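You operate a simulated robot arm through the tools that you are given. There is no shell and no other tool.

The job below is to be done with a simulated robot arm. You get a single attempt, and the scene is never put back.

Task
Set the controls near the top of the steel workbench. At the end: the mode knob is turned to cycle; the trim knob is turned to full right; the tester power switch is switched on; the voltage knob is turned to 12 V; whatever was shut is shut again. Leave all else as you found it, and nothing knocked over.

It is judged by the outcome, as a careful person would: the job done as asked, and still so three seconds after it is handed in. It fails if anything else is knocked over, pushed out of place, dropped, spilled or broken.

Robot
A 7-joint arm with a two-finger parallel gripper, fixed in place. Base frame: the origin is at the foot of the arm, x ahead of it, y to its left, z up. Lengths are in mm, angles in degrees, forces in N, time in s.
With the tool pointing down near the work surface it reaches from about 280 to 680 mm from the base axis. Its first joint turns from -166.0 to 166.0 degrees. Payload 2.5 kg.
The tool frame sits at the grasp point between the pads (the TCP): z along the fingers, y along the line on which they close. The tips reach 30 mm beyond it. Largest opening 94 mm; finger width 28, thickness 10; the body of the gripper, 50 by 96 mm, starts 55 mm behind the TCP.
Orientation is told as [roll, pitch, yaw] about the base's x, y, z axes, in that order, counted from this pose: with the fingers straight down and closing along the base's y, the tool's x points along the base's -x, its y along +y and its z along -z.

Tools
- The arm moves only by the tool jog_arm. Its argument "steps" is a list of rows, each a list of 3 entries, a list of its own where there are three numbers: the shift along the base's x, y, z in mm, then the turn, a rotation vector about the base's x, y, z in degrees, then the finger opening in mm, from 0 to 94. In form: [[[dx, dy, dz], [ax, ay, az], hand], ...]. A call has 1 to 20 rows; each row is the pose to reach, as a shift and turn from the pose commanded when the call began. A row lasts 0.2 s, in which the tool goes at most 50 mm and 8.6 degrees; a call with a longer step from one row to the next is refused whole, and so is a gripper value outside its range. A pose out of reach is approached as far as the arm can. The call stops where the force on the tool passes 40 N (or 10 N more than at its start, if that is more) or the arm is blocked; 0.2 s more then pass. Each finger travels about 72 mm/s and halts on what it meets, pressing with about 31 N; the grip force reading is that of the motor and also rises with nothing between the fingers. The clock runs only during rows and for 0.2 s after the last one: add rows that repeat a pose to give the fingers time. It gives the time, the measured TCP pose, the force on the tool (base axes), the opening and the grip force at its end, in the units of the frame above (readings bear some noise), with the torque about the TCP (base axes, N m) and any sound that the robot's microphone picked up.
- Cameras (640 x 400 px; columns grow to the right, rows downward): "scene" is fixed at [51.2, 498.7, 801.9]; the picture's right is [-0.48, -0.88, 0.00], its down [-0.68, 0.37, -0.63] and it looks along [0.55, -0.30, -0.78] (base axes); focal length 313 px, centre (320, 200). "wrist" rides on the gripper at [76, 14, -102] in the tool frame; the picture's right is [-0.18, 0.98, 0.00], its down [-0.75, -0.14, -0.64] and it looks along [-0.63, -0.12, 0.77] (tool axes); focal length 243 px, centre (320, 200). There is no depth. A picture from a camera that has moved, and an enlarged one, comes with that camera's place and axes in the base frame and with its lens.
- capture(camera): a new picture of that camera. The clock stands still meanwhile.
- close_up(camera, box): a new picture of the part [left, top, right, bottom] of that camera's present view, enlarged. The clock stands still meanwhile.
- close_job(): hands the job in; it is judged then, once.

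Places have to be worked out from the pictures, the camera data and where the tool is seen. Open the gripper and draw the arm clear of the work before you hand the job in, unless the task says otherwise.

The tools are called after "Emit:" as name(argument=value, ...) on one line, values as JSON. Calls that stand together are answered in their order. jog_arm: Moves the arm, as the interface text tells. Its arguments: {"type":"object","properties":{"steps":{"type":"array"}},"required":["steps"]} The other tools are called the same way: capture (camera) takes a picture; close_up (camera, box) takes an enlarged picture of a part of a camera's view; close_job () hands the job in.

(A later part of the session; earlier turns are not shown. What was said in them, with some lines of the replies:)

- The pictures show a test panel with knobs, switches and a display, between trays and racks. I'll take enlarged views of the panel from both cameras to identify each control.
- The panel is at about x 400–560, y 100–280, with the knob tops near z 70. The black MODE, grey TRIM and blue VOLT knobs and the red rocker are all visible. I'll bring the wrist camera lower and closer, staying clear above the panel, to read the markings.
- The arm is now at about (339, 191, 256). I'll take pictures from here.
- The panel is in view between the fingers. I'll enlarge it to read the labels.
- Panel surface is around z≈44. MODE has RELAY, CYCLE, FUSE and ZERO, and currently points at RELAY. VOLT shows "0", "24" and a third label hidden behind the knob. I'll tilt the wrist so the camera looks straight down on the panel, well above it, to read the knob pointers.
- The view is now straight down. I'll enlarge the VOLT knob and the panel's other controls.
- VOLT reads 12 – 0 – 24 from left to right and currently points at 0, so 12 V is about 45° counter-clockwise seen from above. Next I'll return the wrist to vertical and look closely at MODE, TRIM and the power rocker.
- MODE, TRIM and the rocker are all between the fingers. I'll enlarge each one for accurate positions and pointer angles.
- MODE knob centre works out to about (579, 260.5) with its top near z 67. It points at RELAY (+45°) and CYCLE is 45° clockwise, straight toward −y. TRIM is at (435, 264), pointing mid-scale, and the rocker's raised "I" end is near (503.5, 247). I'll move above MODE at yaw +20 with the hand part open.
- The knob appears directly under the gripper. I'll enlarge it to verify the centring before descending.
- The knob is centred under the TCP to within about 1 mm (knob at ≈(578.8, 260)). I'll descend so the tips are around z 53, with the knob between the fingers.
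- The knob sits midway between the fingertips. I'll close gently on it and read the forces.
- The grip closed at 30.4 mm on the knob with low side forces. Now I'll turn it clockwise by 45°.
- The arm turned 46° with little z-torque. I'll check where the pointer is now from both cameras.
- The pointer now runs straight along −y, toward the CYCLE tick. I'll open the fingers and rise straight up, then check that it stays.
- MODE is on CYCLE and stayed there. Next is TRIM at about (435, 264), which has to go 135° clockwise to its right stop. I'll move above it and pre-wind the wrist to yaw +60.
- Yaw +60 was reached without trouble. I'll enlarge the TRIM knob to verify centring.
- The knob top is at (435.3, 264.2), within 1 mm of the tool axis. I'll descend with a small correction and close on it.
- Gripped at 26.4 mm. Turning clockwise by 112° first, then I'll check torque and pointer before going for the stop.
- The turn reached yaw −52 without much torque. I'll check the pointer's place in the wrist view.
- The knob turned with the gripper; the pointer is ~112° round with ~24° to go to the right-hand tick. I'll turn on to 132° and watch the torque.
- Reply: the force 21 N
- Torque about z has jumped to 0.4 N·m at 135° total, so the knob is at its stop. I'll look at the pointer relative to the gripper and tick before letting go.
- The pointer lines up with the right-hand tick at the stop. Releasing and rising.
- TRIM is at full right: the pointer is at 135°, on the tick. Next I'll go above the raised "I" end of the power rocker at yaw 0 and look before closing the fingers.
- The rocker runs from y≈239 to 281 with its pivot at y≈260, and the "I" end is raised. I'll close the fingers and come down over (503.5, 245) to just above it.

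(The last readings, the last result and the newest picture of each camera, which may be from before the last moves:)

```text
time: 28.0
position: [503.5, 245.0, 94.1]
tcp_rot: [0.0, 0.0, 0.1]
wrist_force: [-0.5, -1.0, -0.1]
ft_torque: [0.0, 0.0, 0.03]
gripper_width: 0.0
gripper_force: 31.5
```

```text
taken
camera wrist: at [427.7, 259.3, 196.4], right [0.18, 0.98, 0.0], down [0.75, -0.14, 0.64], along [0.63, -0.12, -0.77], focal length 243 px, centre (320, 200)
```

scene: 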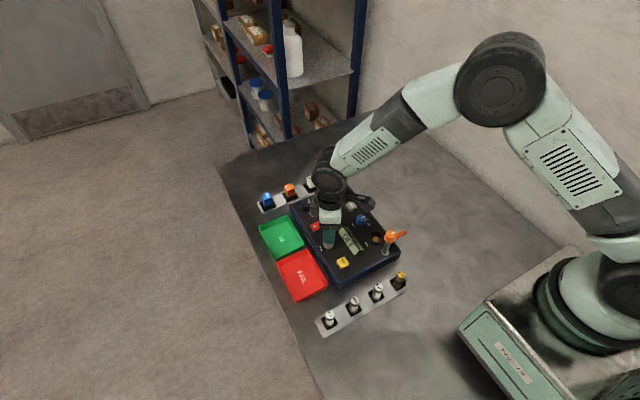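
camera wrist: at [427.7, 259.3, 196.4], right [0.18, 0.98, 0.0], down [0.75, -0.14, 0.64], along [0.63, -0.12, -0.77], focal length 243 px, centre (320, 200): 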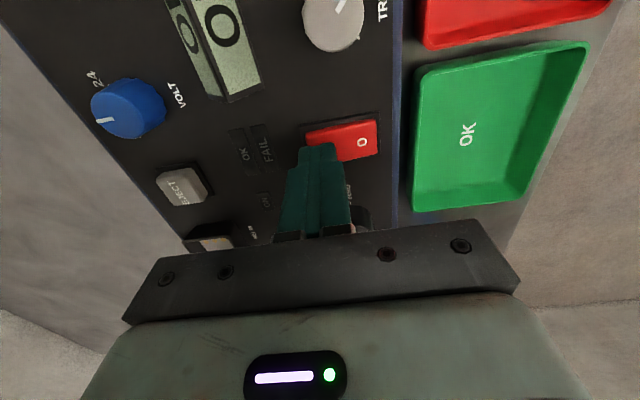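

The closed fingertips are right over the "I" half. I'll press down in small steps and watch the force and display.

Emit:
jog_arm(steps=[[[0, 0, -2], [0, 0, 0], 0], [[0, 0, -4], [0, 0, 0], 0], [[0, 0, -5], [0, 0, 0], 0], [[0, 0, -6], [0, 0, 0], 0], [[0, 0, -7], [0, 0, 0], 0], [[0, 0, -8], [0, 0, 0], 0]])

Emit:
capture(camera="wrist")

```text
time: 29.4
position: [504.0, 244.6, 86.2]
tcp_rot: [0.0, 0.0, 0.0]
wrist_force: [0.4, -0.8, -0.9]
ft_torque: [0.0, -0.04, 0.02]
gripper_width: 0.0
gripper_force: 31.2
```

```text
taken
camera wrist: at [427.6, 259.8, 188.5], right [0.18, 0.98, 0.0], down [0.75, -0.14, 0.64], along [0.63, -0.12, -0.77], focal length 243 px, centre (320, 200)
```

wrist: 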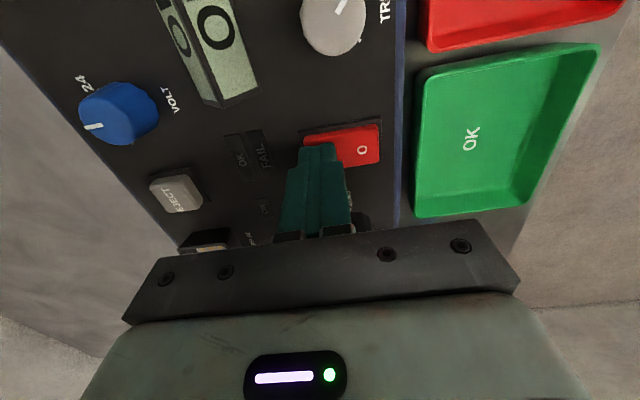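

No contact yet with the tips near z 56. I'll continue down in 1 mm steps.

Emit:
jog_arm(steps=[[[0, 0, -1], [0, 0, 0], 0], [[0, 0, -2], [0, 0, 0], 0], [[0, 0, -3], [0, 0, 0], 0], [[0, 0, -4], [0, 0, 0], 0]])

Emit:
close_up(camera="wrist", box=[270, 90, 390, 190])

```text
time: 30.4
position: [503.9, 245.4, 85.3]
tcp_rot: [-0.1, 0.0, 0.0]
wrist_force: [-3.9, -2.5, 7.1]
ft_torque: [-0.04, 0.11, 0.02]
gripper_width: 0.1
gripper_force: 30.9
stopped in row 4: the force on the tool passed its limit at 43 N (the readings are from after the stop); the commanded pose is now the measured one
```

```text
4.00 times, centred on (330, 140) of wrist
camera zoom: at [427.8, 259.3, 187.6], right [0.18, 0.98, 0.0], down [0.75, -0.14, 0.64], along [0.63, -0.12, -0.77], focal length 970 px, centre (280, 440)
```

zoom: 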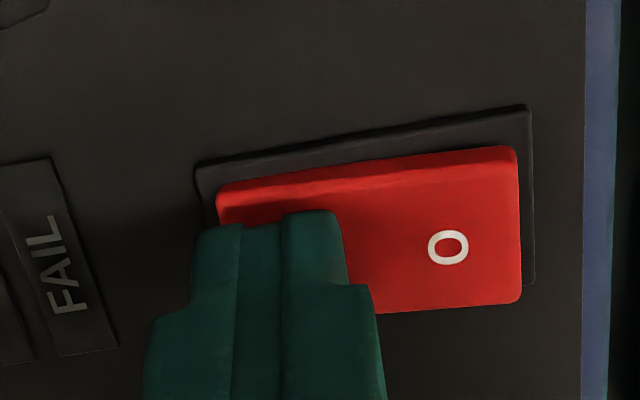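

A force spike to 43 N stopped the motion and the force has since relaxed to 7 N. I'll check whether the switch flipped: display and rocker tilt.

Emit:
capture(camera="wrist")

Emit:
close_up(camera="scene", box=[290, 190, 390, 270])

```text
taken
camera wrist: at [427.8, 259.3, 187.6], right [0.18, 0.98, 0.0], down [0.75, -0.14, 0.64], along [0.63, -0.12, -0.77], focal length 243 px, centre (320, 200)
```

wrist: 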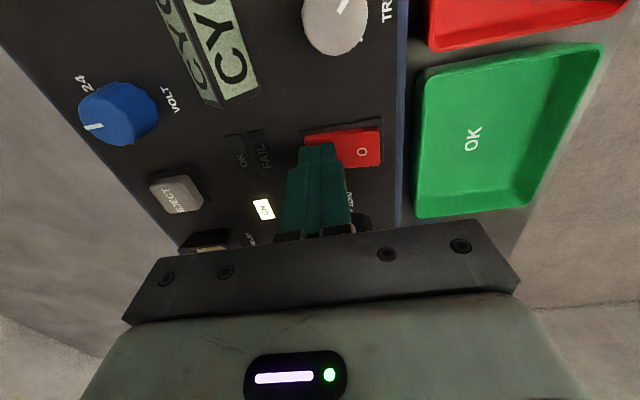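

```text
5.00 times, centred on (340, 230) of scene
camera zoom: at [51.2, 498.7, 801.9], right [-0.48, -0.88, 0.0], down [-0.68, 0.37, -0.63], along [0.55, -0.3, -0.78], focal length 1565 px, centre (220, 50)
```

zoom: 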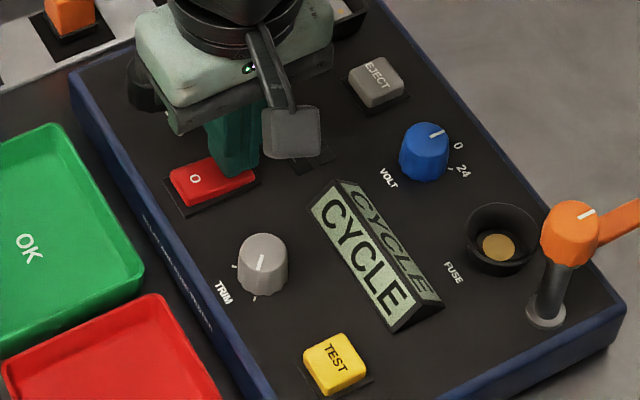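

The ON lamp is lit and the display reads "CYCLE", so the tester is on and the mode is confirmed. I'll rise straight up off the switch.

Emit:
jog_arm(steps=[[[0, 0, 8], [0, 0, 0], 0], [[0, 0, 25], [0, 0, 0], 0], [[0, 0, 50], [0, 0, 0], 0], [[0, 0, 75], [0, 0, 0], 0], [[0, 0, 95], [0, 0, 0], 0]])

Emit:
capture(camera="wrist")

Emit:
close_up(camera="scene", box=[290, 190, 390, 270])

```text
time: 31.6
position: [503.6, 245.7, 178.5]
tcp_rot: [0.1, 0.0, 0.0]
wrist_force: [1.4, -0.1, -0.2]
ft_torque: [-0.05, 0.0, -0.01]
gripper_width: 0.1
gripper_force: 30.5
```

```text
taken
camera wrist: at [427.8, 259.3, 281.0], right [0.18, 0.98, 0.0], down [0.75, -0.14, 0.64], along [0.63, -0.12, -0.77], focal length 243 px, centre (320, 200)
```

wrist: 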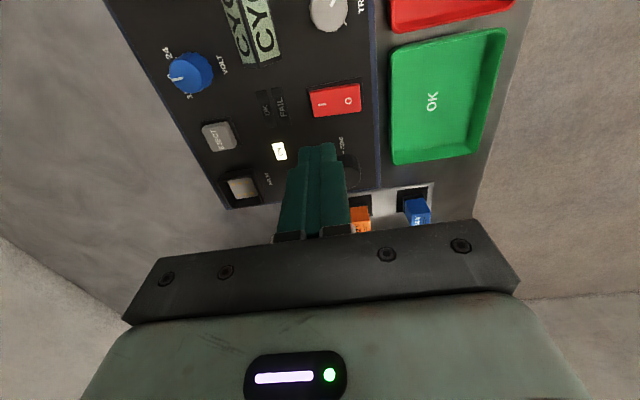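

```text
5.00 times, centred on (340, 230) of scene
camera zoom: at [51.2, 498.7, 801.9], right [-0.48, -0.88, 0.0], down [-0.68, 0.37, -0.63], along [0.55, -0.3, -0.78], focal length 1565 px, centre (220, 50)
```

zoom: 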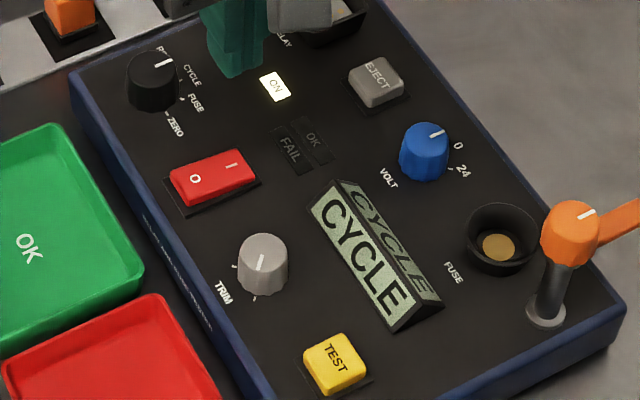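

Power is on and steady: ON lamp lit, "CYCLE" on the display. Last is the VOLT knob at about (456.5, 144), so I'll move above it with the hand part open at yaw −22.

Emit:
jog_arm(steps=[[[-9, -20, 0], [0, 0, -5], 20], [[-19, -40, -5], [0, 0, -10], 40], [[-28, -60, -14], [0, 0, -15], 50], [[-38, -80, -26], [0, 0, -20], 50], [[-47.3, -101.3, -39], [0, 0, -22], 50], [[-47.3, -101.3, -39], [0, 0, -22], 50]])

Emit:
capture(camera="wrist")

Emit:
close_up(camera="wrist", box=[280, 80, 370, 160])

```text
time: 33.0
position: [455.5, 142.2, 140.3]
tcp_rot: [0.1, -0.1, -22.1]
wrist_force: [0.2, -0.2, 0.9]
ft_torque: [0.01, 0.0, 0.0]
gripper_width: 50.1
gripper_force: 0.1
```

```text
taken
camera wrist: at [391.4, 185.6, 242.2], right [0.54, 0.84, 0.0], down [0.65, -0.41, 0.64], along [0.54, -0.35, -0.77], focal length 243 px, centre (320, 200)
```

wrist: 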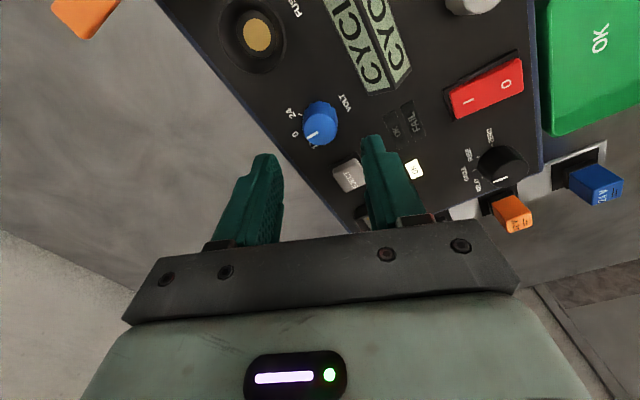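

```text
5.00 times, centred on (325, 120) of wrist
camera zoom: at [391.4, 185.6, 242.2], right [0.54, 0.84, 0.0], down [0.65, -0.41, 0.64], along [0.54, -0.35, -0.77], focal length 1213 px, centre (295, 600)
```

zoom: 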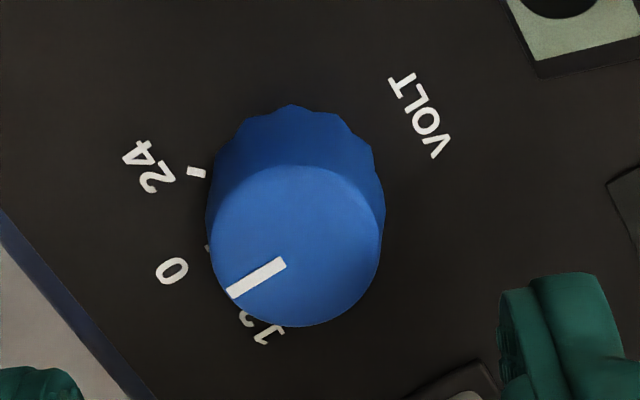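

The knob top is at (456.6, 144.2), centred under the tool. I'll descend and close on it; the fingers clear the display and EJECT by several mm.

Emit:
jog_arm(steps=[[[0.1, 0.1, -15], [0, 0, 0], 48], [[0.1, 0.1, -30], [0, 0, 0], 48], [[0.1, 0.1, -44], [0, 0, 0], 48], [[0.1, 0.1, -56], [0, 0, 0], 48], [[0.1, 0.1, -56], [0, 0, 0], 48]])

Emit:
jog_arm(steps=[[[0, 0, 0], [0, 0, 0], 36], [[0, 0, 0], [0, 0, 0], 24], [[0, 0, 0], [0, 0, 0], 18], [[0, 0, 0], [0, 0, 0], 18], [[0, 0, 0], [0, 0, 0], 18]])

```text
time: 34.2
position: [457.0, 143.8, 85.0]
tcp_rot: [0.0, 0.0, -22.1]
wrist_force: [0.0, -0.5, 0.0]
ft_torque: [-0.01, 0.0, 0.0]
gripper_width: 48.0
gripper_force: 0.0
```

```text
time: 35.4
position: [457.3, 143.3, 84.9]
tcp_rot: [-0.1, 0.0, -22.0]
wrist_force: [-0.1, -2.4, -0.4]
ft_torque: [-0.06, 0.1, 0.0]
gripper_width: 26.8
gripper_force: 44.9
```

Gripped at 26.8 mm with light side force. Now I'll turn counter-clockwise by 45° toward 12.

Emit:
jog_arm(steps=[[[0, 0, 0], [0, 0, 6], 18], [[0, 0, 0], [0, 0, 12], 18], [[0, 0, 0], [0, 0, 18], 18], [[0, 0, 0], [0, 0, 24], 18], [[0, 0, 0], [0, 0, 30], 18], [[0, 0, 0], [0, 0, 36], 18], [[0, 0, 0], [0, 0, 41], 18], [[0, 0, 0], [0, 0, 45], 18], [[0, 0, 0], [0, 0, 45], 18]])

Emit:
capture(camera="wrist")

Emit:
close_up(camera="wrist", box=[275, 110, 365, 200])

Emit:
close_up(camera="scene", box=[310, 190, 410, 270])

```text
time: 37.4
position: [456.0, 143.6, 83.7]
tcp_rot: [0.0, 0.0, 23.0]
wrist_force: [-1.7, 0.8, 2.9]
ft_torque: [-0.24, 1.11, -0.31]
gripper_width: 26.6
gripper_force: 45.2
```

```text
taken
camera wrist: at [380.8, 127.3, 186.9], right [-0.21, 0.98, 0.0], down [0.75, 0.16, 0.64], along [0.63, 0.14, -0.77], focal length 243 px, centre (320, 200)
```

wrist: 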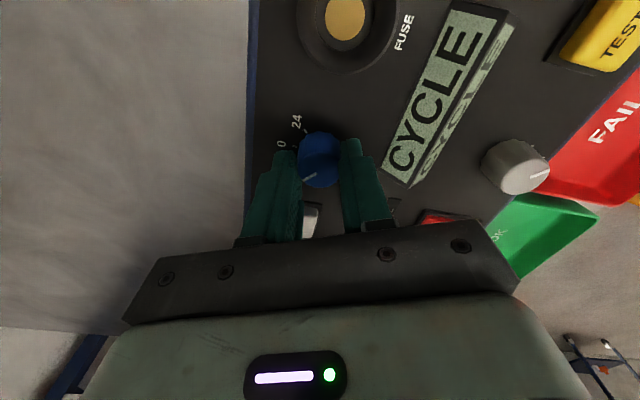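

```text
4.44 times, centred on (320, 155) of wrist
camera zoom: at [380.8, 127.3, 186.9], right [-0.21, 0.98, 0.0], down [0.75, 0.16, 0.64], along [0.63, 0.14, -0.77], focal length 1078 px, centre (320, 400)
```

zoom: 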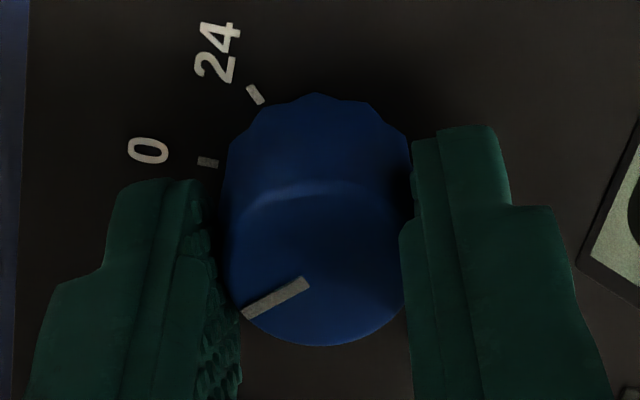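

```text
5.00 times, centred on (360, 230) of scene
camera zoom: at [51.2, 498.7, 801.9], right [-0.48, -0.88, 0.0], down [-0.68, 0.37, -0.63], along [0.55, -0.3, -0.78], focal length 1565 px, centre (120, 50)
```

zoom: 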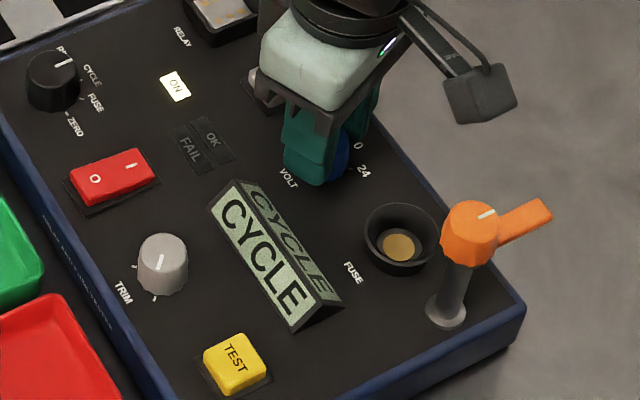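

The pointer is now ~44° round, on the 12 tick, with a small resisting torque. I'll open the fingers, rise, and check where it settles.

Emit:
jog_arm(steps=[[[0, 0, 0], [0, 0, 0], 30], [[0, 0, 0], [0, 0, 0], 40], [[0, 0, 0], [0, 0, 0], 48], [[0, 0, 0], [0, 0, 0], 48], [[0, 0, 20], [0, 0, 0], 48], [[0, 0, 45], [0, 0, 0], 48], [[0, 0, 75], [0, 0, 0], 48], [[0, 0, 105], [0, 0, 0], 48]])

Emit:
capture(camera="wrist")

Emit:
close_up(camera="wrist", box=[270, 50, 370, 150])

```text
time: 39.2
position: [455.6, 142.8, 191.2]
tcp_rot: [0.0, 0.1, 23.0]
wrist_force: [-0.1, -0.8, 0.2]
ft_torque: [0.0, -0.02, 0.03]
gripper_width: 47.9
gripper_force: 0.1
```

```text
taken
camera wrist: at [380.5, 127.1, 292.8], right [-0.21, 0.98, 0.0], down [0.75, 0.16, 0.64], along [0.63, 0.14, -0.77], focal length 243 px, centre (320, 200)
```

wrist: 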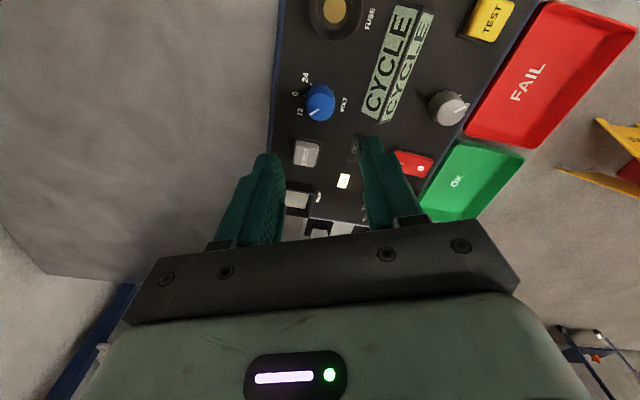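

```text
4.00 times, centred on (320, 100) of wrist
camera zoom: at [380.5, 127.1, 292.8], right [-0.21, 0.98, 0.0], down [0.75, 0.16, 0.64], along [0.63, 0.14, -0.77], focal length 970 px, centre (320, 600)
```

zoom: 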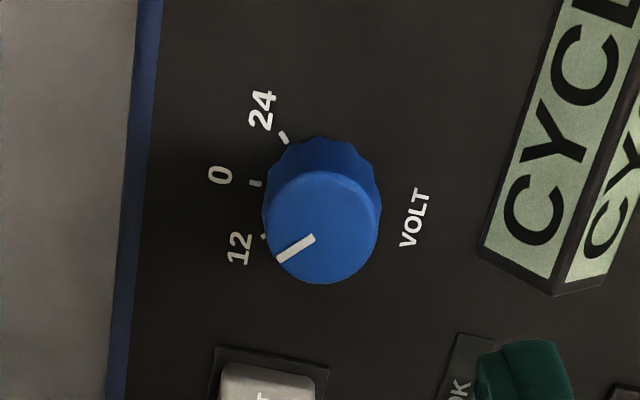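

The pointer looks close to the 12 tick. I'll zoom further to measure it precisely.

Emit:
close_up(camera="wrist", box=[295, 80, 345, 125])

Emit:
close_up(camera="scene", box=[310, 190, 410, 270])

```text
8.89 times, centred on (320, 102) of wrist
camera zoom: at [380.5, 127.1, 292.8], right [-0.21, 0.98, 0.0], down [0.75, 0.16, 0.64], along [0.63, 0.14, -0.77], focal length 2157 px, centre (320, 1067)
```

zoom: 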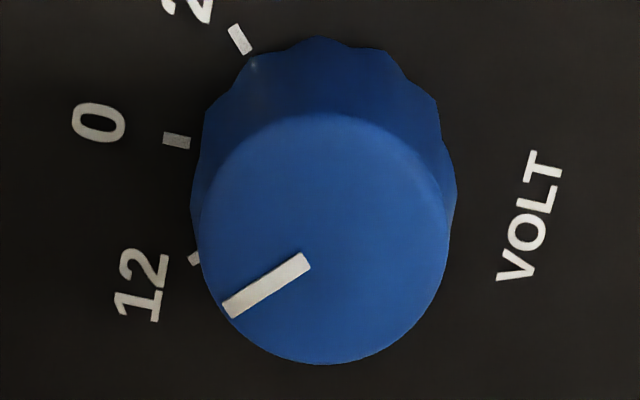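

```text
5.00 times, centred on (360, 230) of scene
camera zoom: at [51.2, 498.7, 801.9], right [-0.48, -0.88, 0.0], down [-0.68, 0.37, -0.63], along [0.55, -0.3, -0.78], focal length 1565 px, centre (120, 50)
```

zoom: 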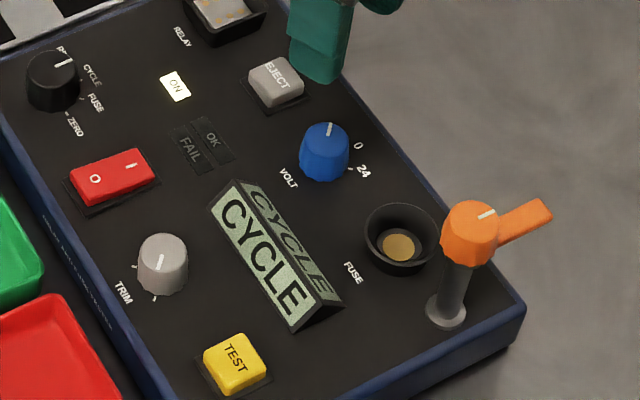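

VOLT points at the 12 tick (≈44° measured, 45° nominal). I'll open the gripper and withdraw up to the starting pose, away from the work.

Emit:
jog_arm(steps=[[[0, 0, 40], [0, 0, 0], 60], [[0, 0, 80], [0, 0, -6], 80], [[-5, 10, 120], [0, 0, -12], 94], [[-20, 40, 150], [0, 0, -18], 94], [[-40, 80, 175], [0, 0, -23], 94], [[-60, 120, 195], [0, 0, -23], 94], [[-75, 155, 210], [0, 0, -23], 94], [[-90, 193, 223], [0, 0, -23], 94], [[-90, 193, 223], [0, 0, -23], 94]])

Emit:
capture(camera="scene")

Emit:
close_up(camera="scene", box=[250, 165, 420, 345])

Emit:
close_up(camera="wrist", box=[150, 0, 390, 220])

Emit:
close_up(camera="scene", box=[290, 180, 410, 280])

```text
refused: row 5 steps farther than a row can; nothing moved
```

```text
taken
```

scene: 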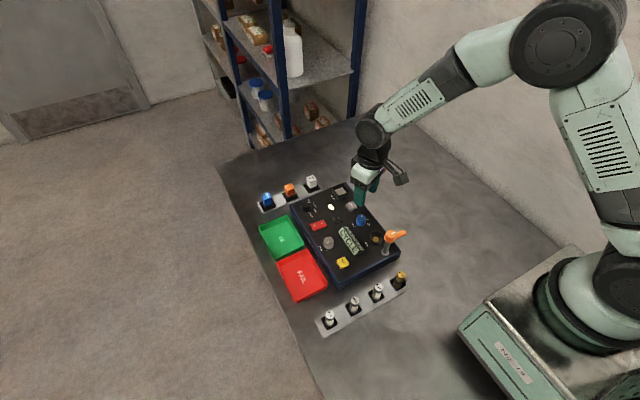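

```text
2.22 times, centred on (335, 255) of scene
camera zoom: at [51.2, 498.7, 801.9], right [-0.48, -0.88, 0.0], down [-0.68, 0.37, -0.63], along [0.55, -0.3, -0.78], focal length 695 px, centre (287, 78)
```

zoom: 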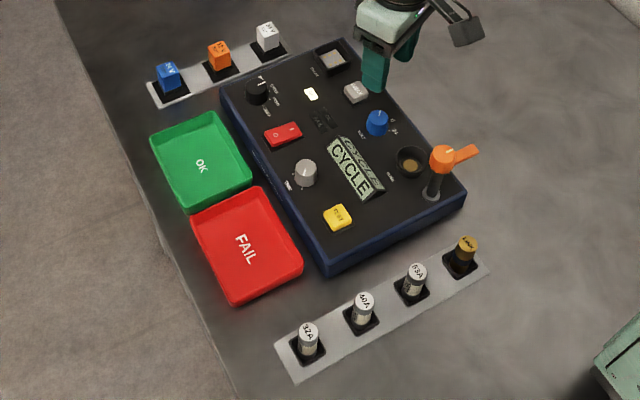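

```text
1.82 times, centred on (270, 110) of wrist
camera zoom: at [380.5, 127.1, 292.8], right [-0.21, 0.98, 0.0], down [0.75, 0.16, 0.64], along [0.63, 0.14, -0.77], focal length 441 px, centre (411, 364)
```

zoom: 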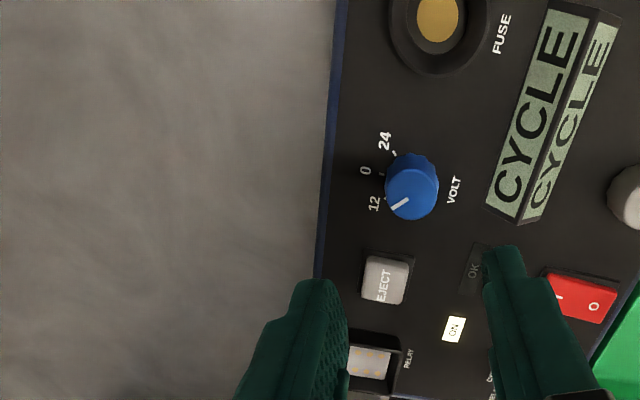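

```text
4.00 times, centred on (350, 230) of scene
camera zoom: at [51.2, 498.7, 801.9], right [-0.48, -0.88, 0.0], down [-0.68, 0.37, -0.63], along [0.55, -0.3, -0.78], focal length 1252 px, centre (200, 80)
```

zoom: 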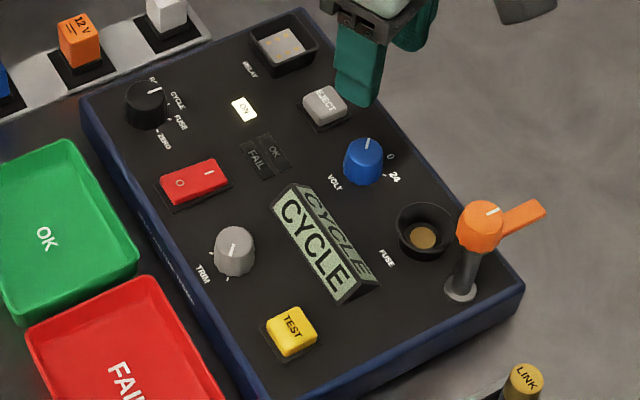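

The withdrawal was refused because one row stepped too far, so nothing moved. The pictures show all else undisturbed, so I'll retract again with shorter steps.

Emit:
jog_arm(steps=[[[0, 0, 35], [0, 0, 0], 60], [[0, 0, 70], [0, 0, -6], 75], [[0, 5, 105], [0, 0, -12], 90], [[-10, 25, 135], [0, 0, -18], 94], [[-25, 55, 160], [0, 0, -23], 94], [[-40, 88, 180], [0, 0, -23], 94], [[-57, 123, 197], [0, 0, -23], 94], [[-73, 158, 210], [0, 0, -23], 94], [[-90, 193, 222], [0, 0, -23], 94], [[-90, 193, 222], [0, 0, -23], 94]])

Emit:
capture(camera="scene")

Emit:
capture(camera="wrist")

Emit:
close_up(camera="wrist", box=[190, 40, 330, 200])

Emit:
close_up(camera="scene", box=[290, 180, 410, 280])

```text
time: 41.4
position: [365.7, 337.2, 411.8]
tcp_rot: [-0.2, -0.1, -0.1]
wrist_force: [-0.4, 0.1, 0.4]
ft_torque: [0.06, -0.03, -0.03]
gripper_width: 93.7
gripper_force: 0.0
```

```text
taken
```

scene: 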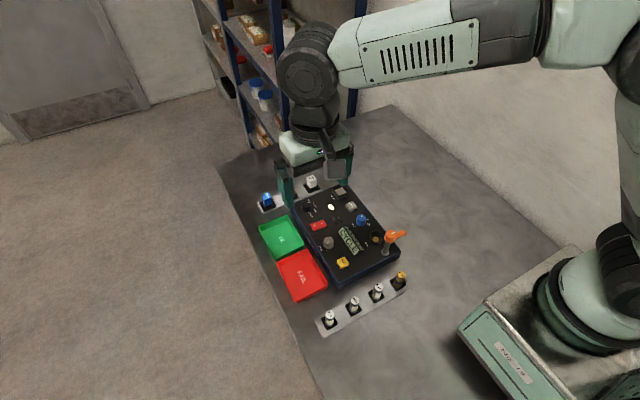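

```text
taken
camera wrist: at [290.0, 351.8, 514.2], right [0.18, 0.98, 0.0], down [0.75, -0.14, 0.64], along [0.63, -0.12, -0.77], focal length 243 px, centre (320, 200)
```

wrist: 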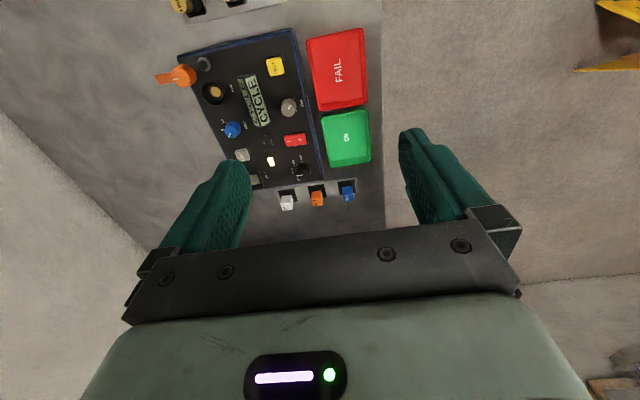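

```text
2.50 times, centred on (260, 120) of wrist
camera zoom: at [290.0, 351.8, 514.2], right [0.18, 0.98, 0.0], down [0.75, -0.14, 0.64], along [0.63, -0.12, -0.77], focal length 606 px, centre (470, 400)
```

zoom: 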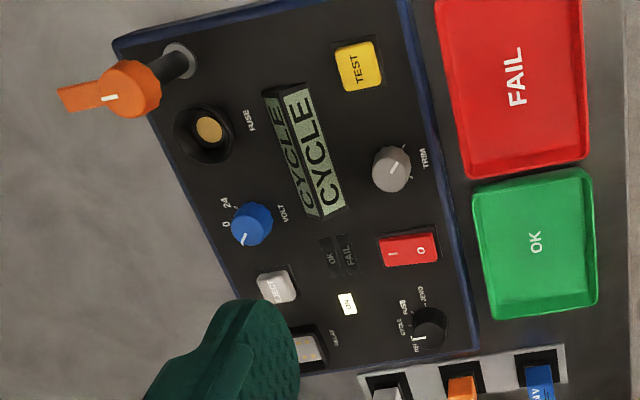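

```text
4.00 times, centred on (350, 230) of scene
camera zoom: at [51.2, 498.7, 801.9], right [-0.48, -0.88, 0.0], down [-0.68, 0.37, -0.63], along [0.55, -0.3, -0.78], focal length 1252 px, centre (200, 80)
```

zoom: 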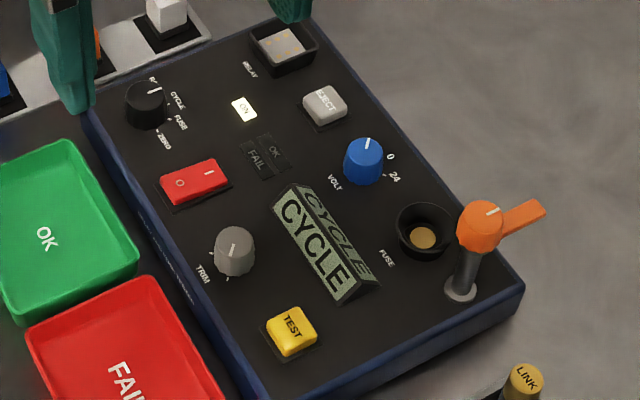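

All settings check out: MODE on CYCLE, TRIM at its right stop, power on with the ON lamp lit, VOLT at 12. Blocks, fuses, trays and lever are as they were, nothing was opened, and the arm is clear with the gripper open. Handing in.

Emit:
close_job()

```text
The job is handed in.
```

The controls are set as you asked, and I've handed the job in.

- **Mode knob:** it points at CYCLE, and the tester's display reads "CYCLE".
- **Trim knob:** it is turned fully right. I felt it reach its stop, and the pointer lines up with the right-hand mark.
- **Tester power switch:** it is on, and the ON lamp is lit.
- **Voltage knob:** it points at 12 V. This is judged from the pointer only, because the display shows the mode rather than the voltage.

There was nothing shut that had to be opened. In the final pictures nothing else had moved or been knocked over. The gripper is open and the arm is clear of the work.
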